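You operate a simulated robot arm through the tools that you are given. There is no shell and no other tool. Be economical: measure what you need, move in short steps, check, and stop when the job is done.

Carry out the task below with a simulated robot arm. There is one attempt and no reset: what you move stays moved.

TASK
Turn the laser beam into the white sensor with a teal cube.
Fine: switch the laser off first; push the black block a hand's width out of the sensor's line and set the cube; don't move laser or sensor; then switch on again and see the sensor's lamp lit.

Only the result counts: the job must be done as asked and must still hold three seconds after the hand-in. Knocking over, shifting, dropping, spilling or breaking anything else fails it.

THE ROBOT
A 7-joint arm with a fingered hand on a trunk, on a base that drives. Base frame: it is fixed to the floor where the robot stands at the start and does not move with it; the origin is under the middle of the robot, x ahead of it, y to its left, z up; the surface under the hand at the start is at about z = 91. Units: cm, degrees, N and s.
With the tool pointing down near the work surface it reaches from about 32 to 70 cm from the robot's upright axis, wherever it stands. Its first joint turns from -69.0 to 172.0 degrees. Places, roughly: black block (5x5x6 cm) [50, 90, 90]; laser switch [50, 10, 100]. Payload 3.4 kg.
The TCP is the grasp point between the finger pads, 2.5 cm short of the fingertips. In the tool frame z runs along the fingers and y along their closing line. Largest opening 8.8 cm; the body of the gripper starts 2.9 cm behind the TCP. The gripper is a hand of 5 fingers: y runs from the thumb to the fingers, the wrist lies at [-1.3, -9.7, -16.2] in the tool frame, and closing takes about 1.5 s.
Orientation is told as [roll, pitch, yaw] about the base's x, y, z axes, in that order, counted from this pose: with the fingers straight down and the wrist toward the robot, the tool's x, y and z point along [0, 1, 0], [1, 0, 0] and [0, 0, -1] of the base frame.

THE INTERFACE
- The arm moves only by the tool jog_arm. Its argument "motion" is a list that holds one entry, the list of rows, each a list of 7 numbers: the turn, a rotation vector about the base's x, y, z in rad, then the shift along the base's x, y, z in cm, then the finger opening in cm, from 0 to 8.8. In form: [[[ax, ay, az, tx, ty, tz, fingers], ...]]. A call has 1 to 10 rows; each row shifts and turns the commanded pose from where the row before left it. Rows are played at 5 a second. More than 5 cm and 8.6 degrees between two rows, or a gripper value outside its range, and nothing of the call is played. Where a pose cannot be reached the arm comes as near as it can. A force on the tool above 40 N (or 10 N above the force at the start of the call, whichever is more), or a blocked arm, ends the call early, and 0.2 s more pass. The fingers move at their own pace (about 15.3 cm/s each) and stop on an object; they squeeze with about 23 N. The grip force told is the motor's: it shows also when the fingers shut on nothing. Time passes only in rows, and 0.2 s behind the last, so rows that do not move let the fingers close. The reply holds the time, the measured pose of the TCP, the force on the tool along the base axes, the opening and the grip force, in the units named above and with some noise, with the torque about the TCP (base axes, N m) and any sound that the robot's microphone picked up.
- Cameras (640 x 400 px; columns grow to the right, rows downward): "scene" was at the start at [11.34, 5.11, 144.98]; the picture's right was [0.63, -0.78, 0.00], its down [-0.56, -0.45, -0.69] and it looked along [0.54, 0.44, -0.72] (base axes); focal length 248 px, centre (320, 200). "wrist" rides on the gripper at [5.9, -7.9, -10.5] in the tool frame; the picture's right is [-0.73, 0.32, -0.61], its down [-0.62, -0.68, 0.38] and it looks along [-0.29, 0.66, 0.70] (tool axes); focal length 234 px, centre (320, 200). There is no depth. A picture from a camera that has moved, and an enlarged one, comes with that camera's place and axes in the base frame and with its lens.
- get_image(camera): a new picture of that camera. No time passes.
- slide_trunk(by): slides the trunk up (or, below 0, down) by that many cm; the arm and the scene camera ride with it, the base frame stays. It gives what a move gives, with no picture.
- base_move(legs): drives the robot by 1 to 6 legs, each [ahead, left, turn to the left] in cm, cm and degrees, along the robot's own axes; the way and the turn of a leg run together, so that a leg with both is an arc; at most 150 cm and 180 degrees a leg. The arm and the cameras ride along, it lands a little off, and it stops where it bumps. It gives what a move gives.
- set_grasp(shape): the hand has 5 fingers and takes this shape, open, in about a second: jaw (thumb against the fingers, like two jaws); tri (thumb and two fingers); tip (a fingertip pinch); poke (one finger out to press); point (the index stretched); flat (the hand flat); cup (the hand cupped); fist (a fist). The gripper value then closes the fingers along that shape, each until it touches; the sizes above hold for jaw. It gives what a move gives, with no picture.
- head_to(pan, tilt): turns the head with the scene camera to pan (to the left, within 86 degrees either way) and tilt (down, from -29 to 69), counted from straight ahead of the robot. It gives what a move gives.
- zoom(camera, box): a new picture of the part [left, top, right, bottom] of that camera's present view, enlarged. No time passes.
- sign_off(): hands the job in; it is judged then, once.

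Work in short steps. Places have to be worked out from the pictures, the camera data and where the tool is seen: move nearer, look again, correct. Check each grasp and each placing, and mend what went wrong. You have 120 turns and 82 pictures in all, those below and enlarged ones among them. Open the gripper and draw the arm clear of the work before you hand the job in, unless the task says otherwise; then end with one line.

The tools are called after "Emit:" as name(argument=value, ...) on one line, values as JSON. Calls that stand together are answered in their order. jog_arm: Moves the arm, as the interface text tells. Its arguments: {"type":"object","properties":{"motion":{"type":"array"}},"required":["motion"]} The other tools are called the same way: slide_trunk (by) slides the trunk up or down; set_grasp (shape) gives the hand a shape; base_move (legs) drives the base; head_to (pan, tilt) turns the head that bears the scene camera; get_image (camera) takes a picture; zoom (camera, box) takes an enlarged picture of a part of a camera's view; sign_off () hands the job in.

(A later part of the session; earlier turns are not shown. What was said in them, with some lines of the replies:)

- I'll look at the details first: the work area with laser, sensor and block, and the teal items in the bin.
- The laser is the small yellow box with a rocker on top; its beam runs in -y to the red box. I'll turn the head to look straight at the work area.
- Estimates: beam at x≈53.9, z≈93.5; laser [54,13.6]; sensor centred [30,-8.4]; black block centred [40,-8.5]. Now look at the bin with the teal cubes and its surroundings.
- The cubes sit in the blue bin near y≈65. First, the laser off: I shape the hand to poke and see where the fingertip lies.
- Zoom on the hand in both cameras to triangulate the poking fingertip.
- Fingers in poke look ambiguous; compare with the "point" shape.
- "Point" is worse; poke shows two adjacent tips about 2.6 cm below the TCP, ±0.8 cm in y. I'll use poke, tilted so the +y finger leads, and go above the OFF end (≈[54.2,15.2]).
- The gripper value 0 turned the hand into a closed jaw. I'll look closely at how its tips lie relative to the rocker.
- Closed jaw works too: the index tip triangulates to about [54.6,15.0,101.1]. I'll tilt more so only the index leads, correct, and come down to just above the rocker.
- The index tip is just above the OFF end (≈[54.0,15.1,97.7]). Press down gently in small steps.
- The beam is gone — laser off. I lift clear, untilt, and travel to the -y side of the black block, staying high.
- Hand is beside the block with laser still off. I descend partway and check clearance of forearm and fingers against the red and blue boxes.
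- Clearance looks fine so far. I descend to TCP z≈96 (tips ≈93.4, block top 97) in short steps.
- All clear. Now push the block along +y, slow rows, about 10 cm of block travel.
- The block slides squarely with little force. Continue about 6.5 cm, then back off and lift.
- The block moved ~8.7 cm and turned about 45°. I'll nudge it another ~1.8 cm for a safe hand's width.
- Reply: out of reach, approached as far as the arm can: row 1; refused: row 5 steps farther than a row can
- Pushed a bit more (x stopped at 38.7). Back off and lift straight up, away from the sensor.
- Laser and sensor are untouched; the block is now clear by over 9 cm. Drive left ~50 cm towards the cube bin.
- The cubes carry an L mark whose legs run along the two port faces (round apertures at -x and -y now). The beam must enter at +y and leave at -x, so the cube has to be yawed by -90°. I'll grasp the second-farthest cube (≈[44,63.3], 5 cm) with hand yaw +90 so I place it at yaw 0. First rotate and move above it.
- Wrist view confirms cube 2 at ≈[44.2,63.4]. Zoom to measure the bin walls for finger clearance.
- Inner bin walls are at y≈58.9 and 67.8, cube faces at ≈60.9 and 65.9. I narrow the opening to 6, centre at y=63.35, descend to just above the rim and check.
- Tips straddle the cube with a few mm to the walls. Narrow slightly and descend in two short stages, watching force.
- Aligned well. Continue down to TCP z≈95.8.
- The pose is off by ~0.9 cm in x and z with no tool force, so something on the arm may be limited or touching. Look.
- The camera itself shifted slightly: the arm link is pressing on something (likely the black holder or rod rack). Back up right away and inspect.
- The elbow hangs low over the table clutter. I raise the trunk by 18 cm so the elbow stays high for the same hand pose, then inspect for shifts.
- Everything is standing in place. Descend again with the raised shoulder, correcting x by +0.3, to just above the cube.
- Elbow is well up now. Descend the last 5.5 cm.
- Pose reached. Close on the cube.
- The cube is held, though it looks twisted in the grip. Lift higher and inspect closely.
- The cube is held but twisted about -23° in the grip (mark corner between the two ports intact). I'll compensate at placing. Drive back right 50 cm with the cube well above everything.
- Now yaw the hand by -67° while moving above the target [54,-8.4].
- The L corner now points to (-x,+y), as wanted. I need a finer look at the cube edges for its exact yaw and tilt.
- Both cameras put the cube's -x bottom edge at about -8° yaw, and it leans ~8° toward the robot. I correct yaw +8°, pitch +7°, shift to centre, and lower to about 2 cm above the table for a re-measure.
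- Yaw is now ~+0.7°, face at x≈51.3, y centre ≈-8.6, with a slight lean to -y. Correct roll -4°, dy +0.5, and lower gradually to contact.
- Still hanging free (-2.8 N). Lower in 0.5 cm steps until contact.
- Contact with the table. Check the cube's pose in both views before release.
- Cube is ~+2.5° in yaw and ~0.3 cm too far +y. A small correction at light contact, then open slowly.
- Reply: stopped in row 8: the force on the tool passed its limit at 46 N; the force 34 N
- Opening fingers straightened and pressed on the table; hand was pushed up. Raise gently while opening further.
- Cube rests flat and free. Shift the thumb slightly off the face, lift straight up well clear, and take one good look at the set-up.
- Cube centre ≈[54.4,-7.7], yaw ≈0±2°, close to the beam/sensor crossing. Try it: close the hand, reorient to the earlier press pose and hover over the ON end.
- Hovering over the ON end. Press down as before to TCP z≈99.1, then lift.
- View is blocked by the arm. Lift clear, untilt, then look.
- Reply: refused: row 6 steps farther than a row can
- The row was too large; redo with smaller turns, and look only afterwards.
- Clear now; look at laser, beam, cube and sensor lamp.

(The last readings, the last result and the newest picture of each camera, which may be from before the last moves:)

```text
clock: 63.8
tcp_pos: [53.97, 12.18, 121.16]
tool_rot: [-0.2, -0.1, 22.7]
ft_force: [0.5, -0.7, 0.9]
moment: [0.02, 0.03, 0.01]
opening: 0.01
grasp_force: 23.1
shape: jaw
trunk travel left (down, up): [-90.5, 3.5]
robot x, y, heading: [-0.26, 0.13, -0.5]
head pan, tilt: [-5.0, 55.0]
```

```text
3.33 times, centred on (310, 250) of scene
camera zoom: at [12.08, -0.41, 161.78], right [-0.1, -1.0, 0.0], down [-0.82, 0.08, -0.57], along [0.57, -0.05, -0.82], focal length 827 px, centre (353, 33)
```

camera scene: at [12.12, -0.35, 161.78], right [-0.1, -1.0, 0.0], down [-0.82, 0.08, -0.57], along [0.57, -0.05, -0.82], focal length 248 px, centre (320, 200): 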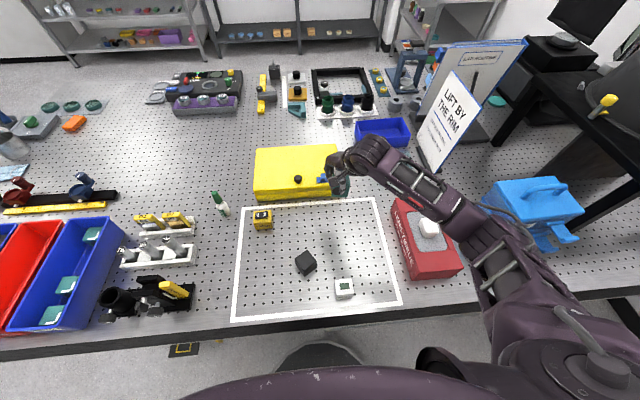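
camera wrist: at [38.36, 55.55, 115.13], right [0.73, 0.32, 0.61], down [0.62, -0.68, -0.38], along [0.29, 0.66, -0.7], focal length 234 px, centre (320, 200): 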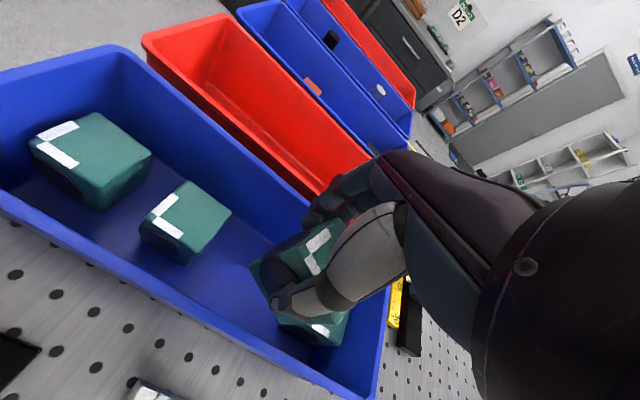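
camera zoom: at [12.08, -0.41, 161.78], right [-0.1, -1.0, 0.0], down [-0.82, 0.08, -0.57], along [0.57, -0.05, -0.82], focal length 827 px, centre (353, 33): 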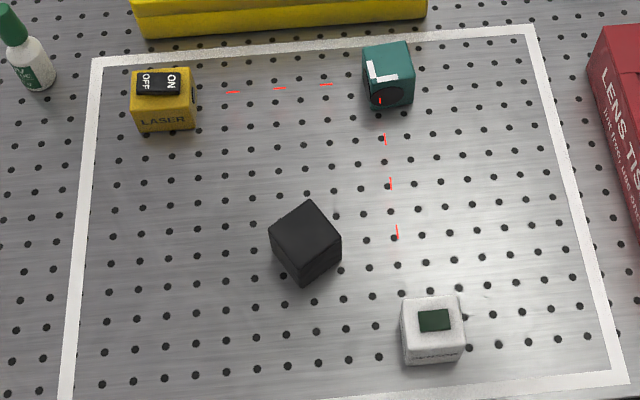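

Laser is on; the beam turns cleanly by 90° but leaves at y≈-6.8, while the sensor is centred at ≈-8.4: the cube needs about -1.7 cm in y. I switch the laser off again before adjusting (OFF end, same press pose as before).

Emit:
jog_arm(motion=[[[0, 0, -0.13, 0, 1, -1, 0], [0, 0, -0.13, 0, 1, -1, 0], [0, 0, -0.136, 0, 1, -1, 0], [-0.11, 0, 0, 0, 0, -3.5, 0], [-0.11, 0, 0, 0, 0, -3.5, 0], [-0.13, 0, 0, 0, 0, -3.5, 0], [0, 0, 0, 0, 0, -3.5, 0], [0, 0, 0, 0, 0, 0, 0]]])

Emit:
jog_arm(motion=[[[0, 0, 0, 0, 0, -2, 0], [0, 0, 0, 0, 0, -1.3, 0], [0, 0, 0, 0, 0, -0.6, 0], [0, 0, 0, 0, 0, -0.4, 0], [0, 0, 0, 0, 0, -0.4, 0], [0, 0, 0, 0, 0, -0.4, 0], [0, 0, 0, 0, 0, 0, 0]]])

```text
clock: 65.6
tcp_pos: [53.92, 14.69, 104.07]
tool_rot: [-20.4, 0.0, -0.2]
ft_force: [-0.9, -0.2, -0.7]
moment: [-0.01, 0.0, 0.01]
opening: 0.01
grasp_force: 22.8
shape: jaw
trunk travel left (down, up): [-90.5, 3.5]
robot x, y, heading: [-0.15, 0.13, -0.4]
head pan, tilt: [-5.0, 55.0]
```

```text
clock: 67.2
tcp_pos: [54.16, 14.05, 102.82]
tool_rot: [-20.5, -0.3, -0.5]
ft_force: [0.2, -0.4, -0.5]
moment: [-0.01, 0.03, -0.02]
opening: 0.02
grasp_force: 23.2
shape: jaw
out of reach, approached as far as the arm can: row 1, 2, 3, 6
trunk travel left (down, up): [-90.5, 3.5]
robot x, y, heading: [-0.13, 0.44, -0.6]
head pan, tilt: [-5.0, 55.0]
```

Out of reach here with the trunk raised. Raise the hand, lower the trunk 15 cm (as in the first press, which worked).

Emit:
jog_arm(motion=[[[0, 0, 0, 0, 0, 4, 0], [0, 0, 0, 0, 0, 4, 0], [0, 0, 0, 0, 0, 4, 0], [0, 0, 0, 0, 0, 4, 0], [0, 0, 0, 0, 0, 0, 0]]])

Emit:
slide_trunk(by=-15)

```text
clock: 68.4
tcp_pos: [53.99, 14.62, 119.02]
tool_rot: [-20.3, -0.1, -0.2]
ft_force: [0.3, 0.0, -0.4]
moment: [0.03, 0.01, -0.01]
opening: 0.03
grasp_force: 22.7
shape: jaw
trunk travel left (down, up): [-90.5, 3.5]
robot x, y, heading: [-0.29, 0.54, -0.5]
head pan, tilt: [-5.0, 55.0]
```

```text
clock: 70.1
tcp_pos: [53.91, 14.61, 103.92]
tool_rot: [-20.3, -0.1, -0.2]
ft_force: [0.2, 0.1, 0.3]
moment: [0.0, -0.02, 0.04]
opening: 0.0
grasp_force: 23.1
shape: jaw
trunk travel left (down, up): [-75.5, 18.5]
robot x, y, heading: [-0.12, 0.52, -0.7]
head pan, tilt: [-5.0, 55.0]
```

Now press OFF: y +0.6, down to z≈99.1, then lift.

Emit:
jog_arm(motion=[[[0, 0, 0, 0.05, 0.6, -1.5, 0], [0, 0, 0, 0, 0, -1.5, 0], [0, 0, 0, 0, 0, -0.6, 0], [0, 0, 0, 0, 0, -0.4, 0], [0, 0, 0, 0, 0, -0.4, 0], [0, 0, 0, 0, 0, -0.4, 0], [0, 0, 0, 0, 0, 0, 0]]])

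Emit:
jog_arm(motion=[[[0, 0, 0, 0, 0, 4, 0], [0, 0, 0, 0, 0, 4, 0], [0, 0, 0, 0, 0, 4, 0], [0.12, 0, 0, 0, -2, 3, 0], [0.12, 0, 0, 0, -2, 3, 0], [0.114, 0, 0, 0, -2, 1, 0]]])

Emit:
set_grasp(shape="flat")

Emit:
get_image(camera="scene")

```text
clock: 71.7
tcp_pos: [54.0, 15.13, 99.16]
tool_rot: [-20.4, 0.0, -0.3]
ft_force: [-0.7, -0.1, -0.4]
moment: [0.02, -0.03, 0.02]
opening: 0.0
grasp_force: 22.8
shape: jaw
trunk travel left (down, up): [-75.5, 18.5]
robot x, y, heading: [-0.05, 0.16, -0.5]
head pan, tilt: [-5.0, 55.0]
```

```text
clock: 73.1
tcp_pos: [53.94, 8.9, 118.17]
tool_rot: [0.3, 0.0, -0.3]
ft_force: [0.0, -0.9, 0.6]
moment: [0.01, -0.05, 0.01]
opening: 0.01
grasp_force: 23.3
shape: jaw
trunk travel left (down, up): [-75.5, 18.5]
robot x, y, heading: [-0.03, 0.29, -0.4]
head pan, tilt: [-5.0, 55.0]
```

```text
clock: 74.0
tcp_pos: [53.9, 9.06, 118.18]
tool_rot: [-0.1, 0.0, -0.3]
ft_force: [0.0, 0.3, -0.5]
moment: [-0.03, -0.02, 0.03]
opening: 0.01
grasp_force: 0.1
shape: flat
trunk travel left (down, up): [-75.5, 18.5]
robot x, y, heading: [0.07, 0.45, -0.4]
head pan, tilt: [-5.0, 55.0]
```

```text
7 pictures are left
camera scene: at [12.07, -0.34, 146.78], right [-0.1, -1.0, 0.0], down [-0.82, 0.08, -0.57], along [0.57, -0.05, -0.82], focal length 248 px, centre (320, 200)
```

scene: 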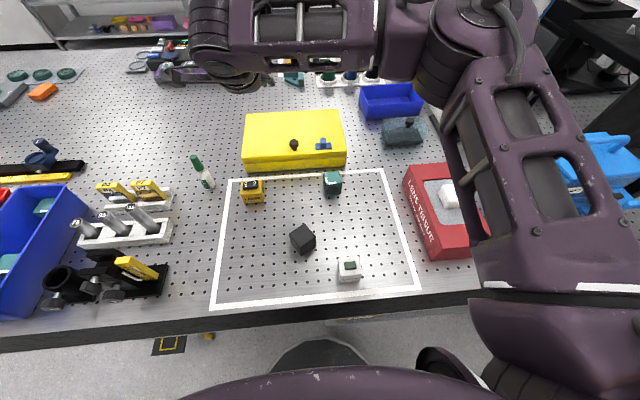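

Laser is off again. "Flat" isn't usable unseen; instead I'll regrasp the cube in the same hand pose it was released in (yaw 27, pitch 7), which keeps it square. Move above the cube first.

Emit:
set_grasp(shape="tri")

Emit:
jog_arm(motion=[[[0, 0.122, 0, 0.1, -2, 0, 8.8], [0, 0, 0.119, 0.1, -2, 0, 8.8], [0, 0, 0.119, 0.1, -2, 0, 8.8], [0, 0, 0.119, 0.1, -2, 0, 8.8], [0, 0, 0.12, 0.1, -2, 0, 8.8], [0, 0, 0, 0.1, -2, 0, 8.8], [0, 0, 0, 0.1, -2, 0, 8.8], [0, 0, 0, 0.1, -2.1, 0, 8.8], [0, 0, 0, 0, 0, -4, 8.8], [0, 0, 0, 0, 0, -4, 8.8]]])

```text
clock: 74.9
tcp_pos: [53.95, 9.11, 118.07]
tool_rot: [-0.2, 0.0, -0.4]
ft_force: [0.2, -0.3, 0.6]
moment: [0.02, 0.0, 0.0]
opening: 8.74
grasp_force: 0.0
shape: tri
trunk travel left (down, up): [-75.5, 18.5]
robot x, y, heading: [-0.13, 0.29, -0.6]
head pan, tilt: [-5.0, 55.0]
```

```text
clock: 77.1
tcp_pos: [54.71, -7.08, 110.11]
tool_rot: [0.0, 6.9, 27.2]
ft_force: [0.6, -0.5, 1.1]
moment: [-0.01, -0.02, 0.01]
opening: 8.81
grasp_force: 0.0
shape: tri
trunk travel left (down, up): [-75.5, 18.5]
robot x, y, heading: [-0.22, 0.23, -0.4]
head pan, tilt: [-5.0, 55.0]
```

Tri stays open at 8.8. Raise the trunk back 15 cm (elbow clear of the tissue box as in the first placing) and come down to just above the cube.

Emit:
slide_trunk(by=15)

Emit:
jog_arm(motion=[[[0, 0, 0, 0, 0, -4.5, 8.8], [0, 0, 0, 0, 0, -4.5, 8.8], [0, 0, 0, 0, 0, -4.5, 8.8], [0, 0, 0, 0, 0, -4.5, 8.8], [0, 0, 0, 0, 0, -4.5, 8.8], [0, 0, 0, 0, 0, -2.5, 8.8], [0, 0, 0, 0, 0, 0, 8.8]]])

Emit:
zoom(camera="wrist", box=[210, 170, 410, 340])

```text
clock: 78.9
tcp_pos: [54.65, -6.95, 125.06]
tool_rot: [0.0, 7.0, 27.0]
ft_force: [-0.1, 0.6, 0.0]
moment: [0.04, 0.02, 0.01]
opening: 8.81
grasp_force: 0.0
shape: tri
trunk travel left (down, up): [-90.5, 3.5]
robot x, y, heading: [-0.14, 0.22, -0.4]
head pan, tilt: [-5.0, 55.0]
```

```text
clock: 80.5
tcp_pos: [54.75, -7.12, 99.91]
tool_rot: [-0.1, 7.0, 27.1]
ft_force: [-0.3, 0.5, 0.1]
moment: [0.01, -0.01, 0.0]
opening: 8.78
grasp_force: 0.0
shape: tri
trunk travel left (down, up): [-90.5, 3.5]
robot x, y, heading: [0.37, 0.5, -0.4]
head pan, tilt: [-5.0, 55.0]
```

```text
2.35 times, centred on (310, 255) of wrist
camera zoom: at [46.16, -4.74, 111.27], right [0.68, -0.47, 0.56], down [-0.36, -0.88, -0.3], along [0.64, 0.0, -0.77], focal length 551 px, centre (344, 71)
```

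zoom: 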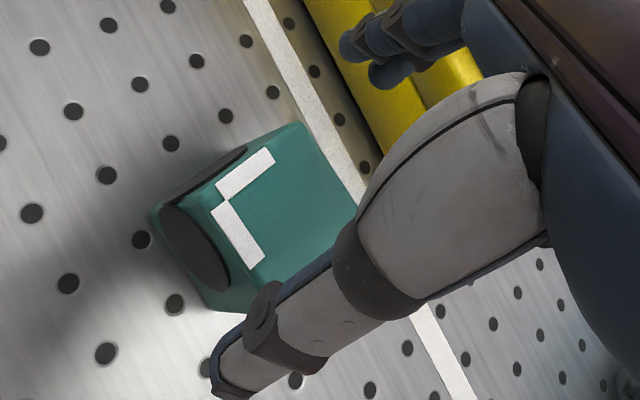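

The hand straddles the cube with the thumb a bit too far toward -y. Shift (-0.4,+0.8), descend to z≈96 and close gently.

Emit:
jog_arm(motion=[[[0, 0, 0, -0.4, 0.8, 0, 8.8], [0, 0, 0, 0, 0, -1.5, 8.8], [0, 0, 0, 0, 0, -1.5, 8.8], [0, 0, 0, 0, 0, -0.8, 8.8], [0, 0, 0, 0, 0, 0, 8.8]]])

```text
clock: 81.7
tcp_pos: [54.34, -6.27, 96.21]
tool_rot: [-0.1, 7.0, 27.1]
ft_force: [0.2, 0.6, 0.2]
moment: [-0.01, -0.01, -0.01]
opening: 8.81
grasp_force: 0.0
shape: tri
trunk travel left (down, up): [-90.5, 3.5]
robot x, y, heading: [-0.09, 0.35, -0.5]
head pan, tilt: [-5.0, 55.0]
```

No contact on the way down. Close gradually.

Emit:
jog_arm(motion=[[[0, 0, 0, 0, 0, 0, 7], [0, 0, 0, 0, 0, 0, 6], [0, 0, 0, 0, 0, 0, 5], [0, 0, 0, 0, 0, 0, 4], [0, 0, 0, 0, 0, 0, 3], [0, 0, 0, 0, 0, 0, 1], [0, 0, 0, 0, 0, 0, 0], [0, 0, 0, 0, 0, 0, 0], [0, 0, 0, 0, 0, 0, 0]]])

Emit:
zoom(camera="wrist", box=[250, 190, 400, 340])

```text
clock: 83.7
tcp_pos: [54.26, -6.24, 96.2]
tool_rot: [-0.2, 6.9, 27.1]
ft_force: [-0.8, 0.0, 0.0]
moment: [0.0, -0.06, 0.0]
opening: 2.94
grasp_force: 22.9
shape: tri
trunk travel left (down, up): [-90.5, 3.5]
robot x, y, heading: [-0.11, 0.01, -0.7]
head pan, tilt: [-5.0, 55.0]
```

```text
2.67 times, centred on (325, 265) of wrist
camera zoom: at [45.79, -3.91, 107.6], right [0.68, -0.47, 0.56], down [-0.36, -0.88, -0.3], along [0.64, 0.0, -0.77], focal length 624 px, centre (307, 27)
```

zoom: 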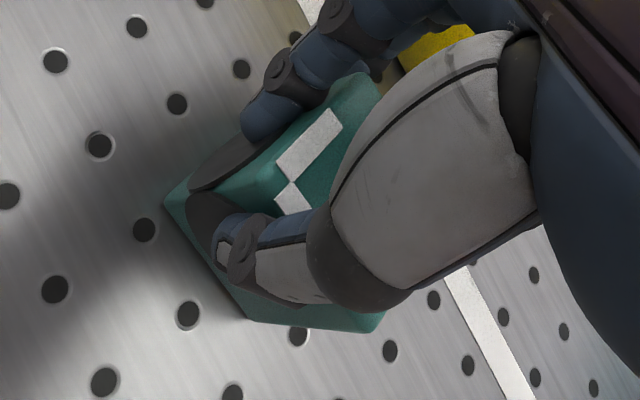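

Held again, now at ≈[55.0,-8.0], yaw ≈+5°. Target is [54.2,-9.35], yaw 0: lift slightly, shift (-0.65,-1.3) with yaw -5°, set down, release via tri.

Emit:
jog_arm(motion=[[[0, 0, 0, 0, 0, 0.4, 0], [0, 0, -0.045, -0.3, -0.65, 0, 0], [0, 0, -0.042, -0.35, -0.65, 0, 0], [0, 0, 0, 0, 0, 0, 0], [0, 0, 0, 0, 0, -0.2, 0], [0, 0, 0, 0, 0, -0.2, 0], [0, 0, 0, 0, 0, 0, 0]]])

Emit:
set_grasp(shape="tri")

Emit:
zoom(camera="wrist", box=[210, 170, 410, 340])

```text
clock: 85.3
tcp_pos: [53.59, -7.47, 96.36]
tool_rot: [-0.1, 6.9, 22.0]
ft_force: [-0.3, 0.8, 0.3]
moment: [0.02, 0.0, 0.03]
opening: 2.89
grasp_force: 23.1
shape: tri
trunk travel left (down, up): [-90.5, 3.5]
robot x, y, heading: [-0.16, 0.17, -0.2]
head pan, tilt: [-5.0, 55.0]
```

```text
clock: 86.2
tcp_pos: [53.68, -7.51, 96.19]
tool_rot: [-0.1, 7.0, 22.2]
ft_force: [-0.9, -0.4, -0.1]
moment: [-0.01, 0.02, 0.02]
opening: 8.77
grasp_force: 0.0
shape: tri
trunk travel left (down, up): [-90.5, 3.5]
robot x, y, heading: [-0.16, 0.19, -0.6]
head pan, tilt: [-5.0, 55.0]
```

```text
2.35 times, centred on (310, 255) of wrist
camera zoom: at [45.34, -4.5, 107.62], right [0.64, -0.52, 0.56], down [-0.43, -0.85, -0.3], along [0.64, -0.06, -0.77], focal length 551 px, centre (344, 71)
```

zoom: 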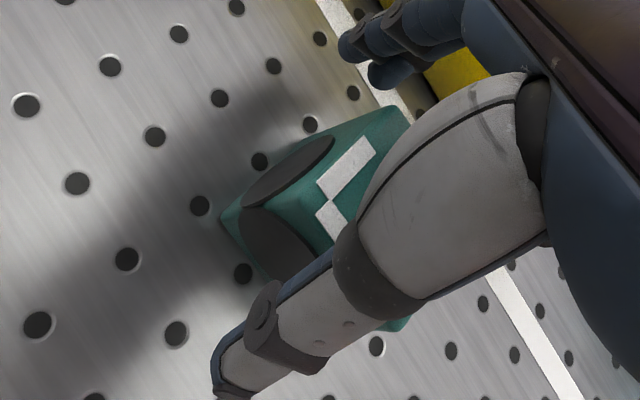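

Released; cube ≈[54.4,-9.4], yaw maybe +0…6°. Lift clear and go to the ON press pose to test with the beam itself.

Emit:
jog_arm(motion=[[[0, 0, 0, 0, 0, 2, 8.8], [0, 0, 0, 0, 0, 4.5, 8.8], [0, 0, 0, 0, 0, 4.5, 8.8], [0, 0, 0, 0, 0, 4.5, 8.8], [0, 0, 0, 0, 0, 4.5, 8.8], [0, 0, -0.13, 0, 4, 0, 8.8], [0, 0, -0.13, 0, 4, 0, 8.8], [0, 0, -0.127, 0, 4, 0, 8.8], [0, -0.122, 0, 0.1, 4, 0, 8.8], [0, 0, 0, 0.2, 3.8, 0, 8.8]]])

Emit:
jog_arm(motion=[[[0, 0, 0, 0, 0, 0, 0], [-0.115, 0, 0, 0, 0, -3, 0], [-0.115, 0, 0, 0, 0, -3, 0], [-0.12, 0, 0, 0, 0, -3, 0], [0, 0, 0, 0, 0, -3, 0], [0, 0, 0, 0, 0, 0, 0], [0, 0, 0, 0, 0, 0, 0]]])

```text
clock: 88.4
tcp_pos: [54.08, 12.51, 116.19]
tool_rot: [-0.2, -0.1, -0.1]
ft_force: [-0.1, 0.2, -0.5]
moment: [-0.02, -0.02, 0.0]
opening: 8.77
grasp_force: 0.0
shape: tri
trunk travel left (down, up): [-90.5, 3.5]
robot x, y, heading: [0.21, 0.19, -0.5]
head pan, tilt: [-5.0, 55.0]
```

```text
clock: 90.0
tcp_pos: [53.99, 12.33, 104.28]
tool_rot: [-20.1, 0.0, -0.1]
ft_force: [0.6, 0.3, 0.4]
moment: [0.0, -0.01, -0.01]
opening: 0.02
grasp_force: 22.7
shape: tri
trunk travel left (down, up): [-90.5, 3.5]
robot x, y, heading: [-0.14, 0.17, -0.5]
head pan, tilt: [-5.0, 55.0]
```

Pose is right; switch to the closed-jaw shape used before so the fingertip geometry is identical, then press ON and lift.

Emit:
set_grasp(shape="jaw")

Emit:
jog_arm(motion=[[[0, 0, 0, 0, 0, 0, 0], [0, 0, 0, 0, 0, 0, 0], [0, 0, 0, 0, 0, 0, 0], [0, 0, 0, 0, 0, -2, 0], [0, 0, 0, 0, 0, -1.5, 0], [0, 0, 0, 0, 0, -0.5, 0], [0, 0, 0, 0, 0, -0.4, 0], [0, 0, 0, 0, 0, -0.4, 0], [0, 0, 0, 0, 0, -0.4, 0], [0, 0, 0, 0, 0, 0, 0]]])

Emit:
jog_arm(motion=[[[0, 0, 0, 0, 0, 4, 0], [0, 0, 0, 0, 0, 4.5, 0], [0, 0, 0, 0, 0, 4.5, 0], [0.11, 0, 0, 0, 0, 4, 0], [0.11, 0, 0, 0, 0, 3, 0], [0.12, 0, 0, 0, 0, 2, 0], [0, 0, 0.13, 0, 0, 0, 0], [0, 0, 0.13, 0, 0, 0, 0], [0, 0, 0.13, 0, 0, 0, 0]]])

Emit:
zoom(camera="scene", box=[230, 190, 390, 310])

```text
clock: 90.9
tcp_pos: [54.08, 12.35, 104.25]
tool_rot: [-20.1, 0.1, 0.0]
ft_force: [0.1, 0.7, 1.0]
moment: [0.0, -0.05, 0.02]
opening: 8.78
grasp_force: 0.1
shape: jaw
trunk travel left (down, up): [-90.5, 3.5]
robot x, y, heading: [-0.06, 0.26, -0.7]
head pan, tilt: [-5.0, 55.0]
```

```text
clock: 93.1
tcp_pos: [54.56, 10.9, 98.67]
tool_rot: [-20.9, -0.1, -0.9]
ft_force: [-0.4, 0.1, 0.6]
moment: [0.03, -0.01, -0.01]
opening: 0.0
grasp_force: 22.8
shape: jaw
trunk travel left (down, up): [-90.5, 3.5]
robot x, y, heading: [-0.28, 0.21, -0.6]
head pan, tilt: [-5.0, 55.0]
```

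```text
clock: 95.1
tcp_pos: [54.08, 12.36, 121.1]
tool_rot: [-0.6, -0.1, 22.4]
ft_force: [-0.3, 0.4, 0.3]
moment: [0.03, 0.0, -0.01]
opening: 0.0
grasp_force: 23.2
shape: jaw
trunk travel left (down, up): [-90.5, 3.5]
robot x, y, heading: [-0.23, 0.56, -0.6]
head pan, tilt: [-5.0, 55.0]
```

```text
3.33 times, centred on (310, 250) of scene
camera zoom: at [12.08, -0.42, 161.78], right [-0.1, -1.0, 0.0], down [-0.82, 0.08, -0.57], along [0.57, -0.05, -0.82], focal length 827 px, centre (353, 33)
```

zoom: 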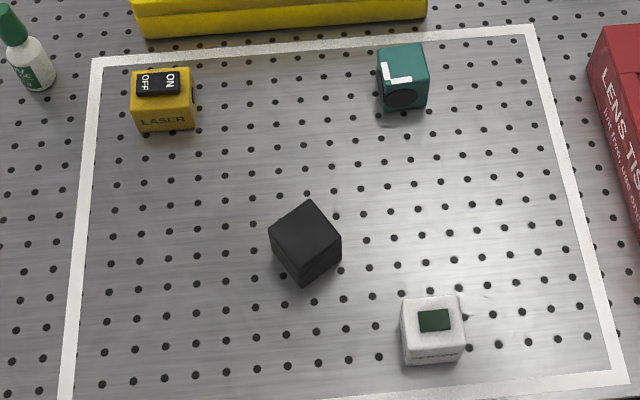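

The press missed (arm drifted to y=10.9 near a limit with the trunk up); laser body is unmoved. The cube looks square and shifted by the intended 1.5 cm. Lower the trunk 15 cm as for the successful OFF press and redo.

Emit:
slide_trunk(by=-15)

Emit:
jog_arm(motion=[[[0, 0, -0.13, 0, 0, 0, 0], [0, 0, -0.13, 0, 0, 0, 0], [0, 0, -0.13, 0, 0, 0, 0], [-0.11, 0, 0, 0, 0, 0, 0], [-0.11, 0, 0, 0, 0, -0.5, 0], [-0.12, 0, 0, 0, 0, -0.5, 0], [0, 0, 0, 0, 0, -0.5, 0], [0, 0, 0, 0, 0, 0, 0]]])

```text
clock: 96.8
tcp_pos: [54.04, 12.37, 106.17]
tool_rot: [-0.5, 0.1, 22.3]
ft_force: [-0.1, -0.6, -0.5]
moment: [0.0, 0.02, 0.01]
opening: 0.0
grasp_force: 23.6
shape: jaw
trunk travel left (down, up): [-75.5, 18.5]
robot x, y, heading: [0.16, 0.23, -0.2]
head pan, tilt: [-5.0, 55.0]
```

```text
clock: 98.6
tcp_pos: [53.96, 12.25, 104.72]
tool_rot: [-20.2, -0.1, -0.1]
ft_force: [0.0, -1.0, 0.2]
moment: [0.05, -0.01, -0.04]
opening: 0.0
grasp_force: 23.1
shape: jaw
trunk travel left (down, up): [-75.5, 18.5]
robot x, y, heading: [-0.12, 0.53, -0.5]
head pan, tilt: [-5.0, 55.0]
```

Pose is exact now. Press ON down to z≈99.1.

Emit:
jog_arm(motion=[[[0, 0, 0, 0, 0.1, -2, 0], [0, 0, 0, 0, 0, -1.5, 0], [0, 0, 0, 0, 0, -0.7, 0], [0, 0, 0, 0, 0, -0.5, 0], [0, 0, 0, 0, 0, -0.4, 0], [0, 0, 0, 0, 0, -0.4, 0], [0, 0, 0, 0, 0, 0, 0]]])

Emit:
jog_arm(motion=[[[0, 0, 0, 0, 0, 4, 0], [0, 0, 0, 0, 0, 4.5, 0], [0, 0, 0, 0, 0, 4.5, 0], [0.11, 0, 0, 0, 0, 4, 0], [0.11, 0, 0, 0, 0, 3, 0], [0.12, 0, 0, 0, 0, 2, 0], [0, 0, 0.13, 0, 0, 0, 0], [0, 0, 0.13, 0, 0, 0, 0], [0, 0, 0.13, 0, 0, 0, 0]]])

Emit:
slide_trunk(by=15)

Emit:
zoom(camera="scene", box=[230, 190, 390, 310])

```text
clock: 100.2
tcp_pos: [53.97, 12.39, 99.19]
tool_rot: [-20.2, 0.0, -0.1]
ft_force: [-0.2, -0.3, -0.5]
moment: [-0.02, 0.01, -0.01]
opening: 0.0
grasp_force: 22.9
shape: jaw
trunk travel left (down, up): [-75.5, 18.5]
robot x, y, heading: [-0.25, 0.31, -0.4]
head pan, tilt: [-5.0, 55.0]
```

```text
clock: 102.2
tcp_pos: [53.95, 12.3, 121.11]
tool_rot: [-0.6, 0.0, 22.4]
ft_force: [0.5, -0.1, -0.3]
moment: [-0.03, 0.03, -0.02]
opening: 0.01
grasp_force: 22.9
shape: jaw
trunk travel left (down, up): [-75.5, 18.5]
robot x, y, heading: [-0.35, 0.68, -0.3]
head pan, tilt: [-5.0, 55.0]
```

```text
clock: 104.0
tcp_pos: [54.05, 12.46, 136.09]
tool_rot: [-0.6, 0.0, 22.3]
ft_force: [0.6, 0.1, 0.7]
moment: [0.0, 0.02, 0.01]
opening: 0.01
grasp_force: 22.9
shape: jaw
trunk travel left (down, up): [-90.5, 3.5]
robot x, y, heading: [-0.36, 0.11, -0.3]
head pan, tilt: [-5.0, 55.0]
```

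```text
3.33 times, centred on (310, 250) of scene
camera zoom: at [12.09, -0.34, 161.78], right [-0.1, -1.0, 0.0], down [-0.82, 0.08, -0.57], along [0.57, -0.05, -0.82], focal length 827 px, centre (353, 33)
```

zoom: 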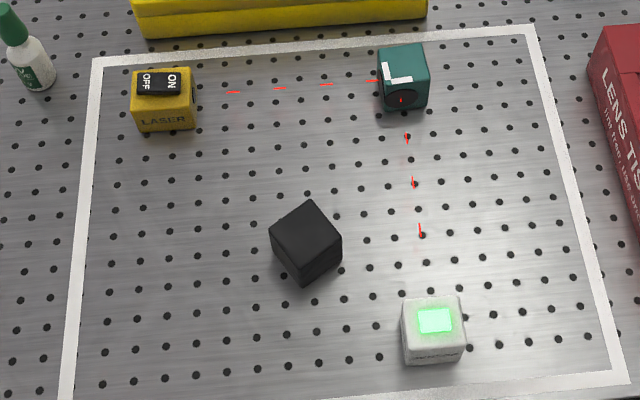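

The beam now turns into the sensor and its lamp is lit green. Open the hand well above the work and hand in.

Emit:
jog_arm(motion=[[[0, 0, 0, 0, 0, 2, 8.8], [0, 0, 0, 0, 0, 0, 8.8], [0, 0, 0, 0, 0, 0, 8.8], [0, 0, 0, 0, 0, 0, 8.8]]])

Emit:
zoom(camera="scene", box=[230, 190, 390, 310])

```text
clock: 105.0
tcp_pos: [54.08, 12.31, 138.32]
tool_rot: [-0.5, 0.1, 22.3]
ft_force: [1.1, 0.6, 0.3]
moment: [0.0, 0.02, 0.02]
opening: 8.78
grasp_force: 0.1
shape: jaw
trunk travel left (down, up): [-90.5, 3.5]
robot x, y, heading: [-0.33, 0.06, -0.3]
head pan, tilt: [-5.0, 55.0]
```

```text
3.33 times, centred on (310, 250) of scene
camera zoom: at [12.06, -0.33, 161.78], right [-0.1, -1.0, 0.0], down [-0.82, 0.08, -0.57], along [0.57, -0.05, -0.82], focal length 827 px, centre (353, 33)
```

zoom: 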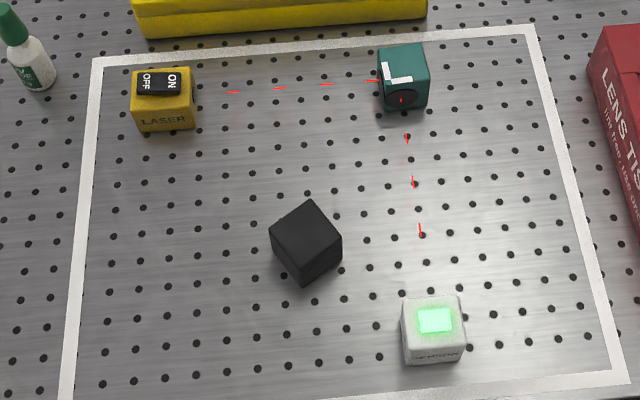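

Lamp steadily lit, hand open and clear: hand in.

Emit:
sign_off()

```text
The job is handed in.
```

The teal cube now turns the laser beam into the white sensor and its lamp is lit; the black block is about 9 cm out of the line, and laser and sensor look unmoved in the pictures.
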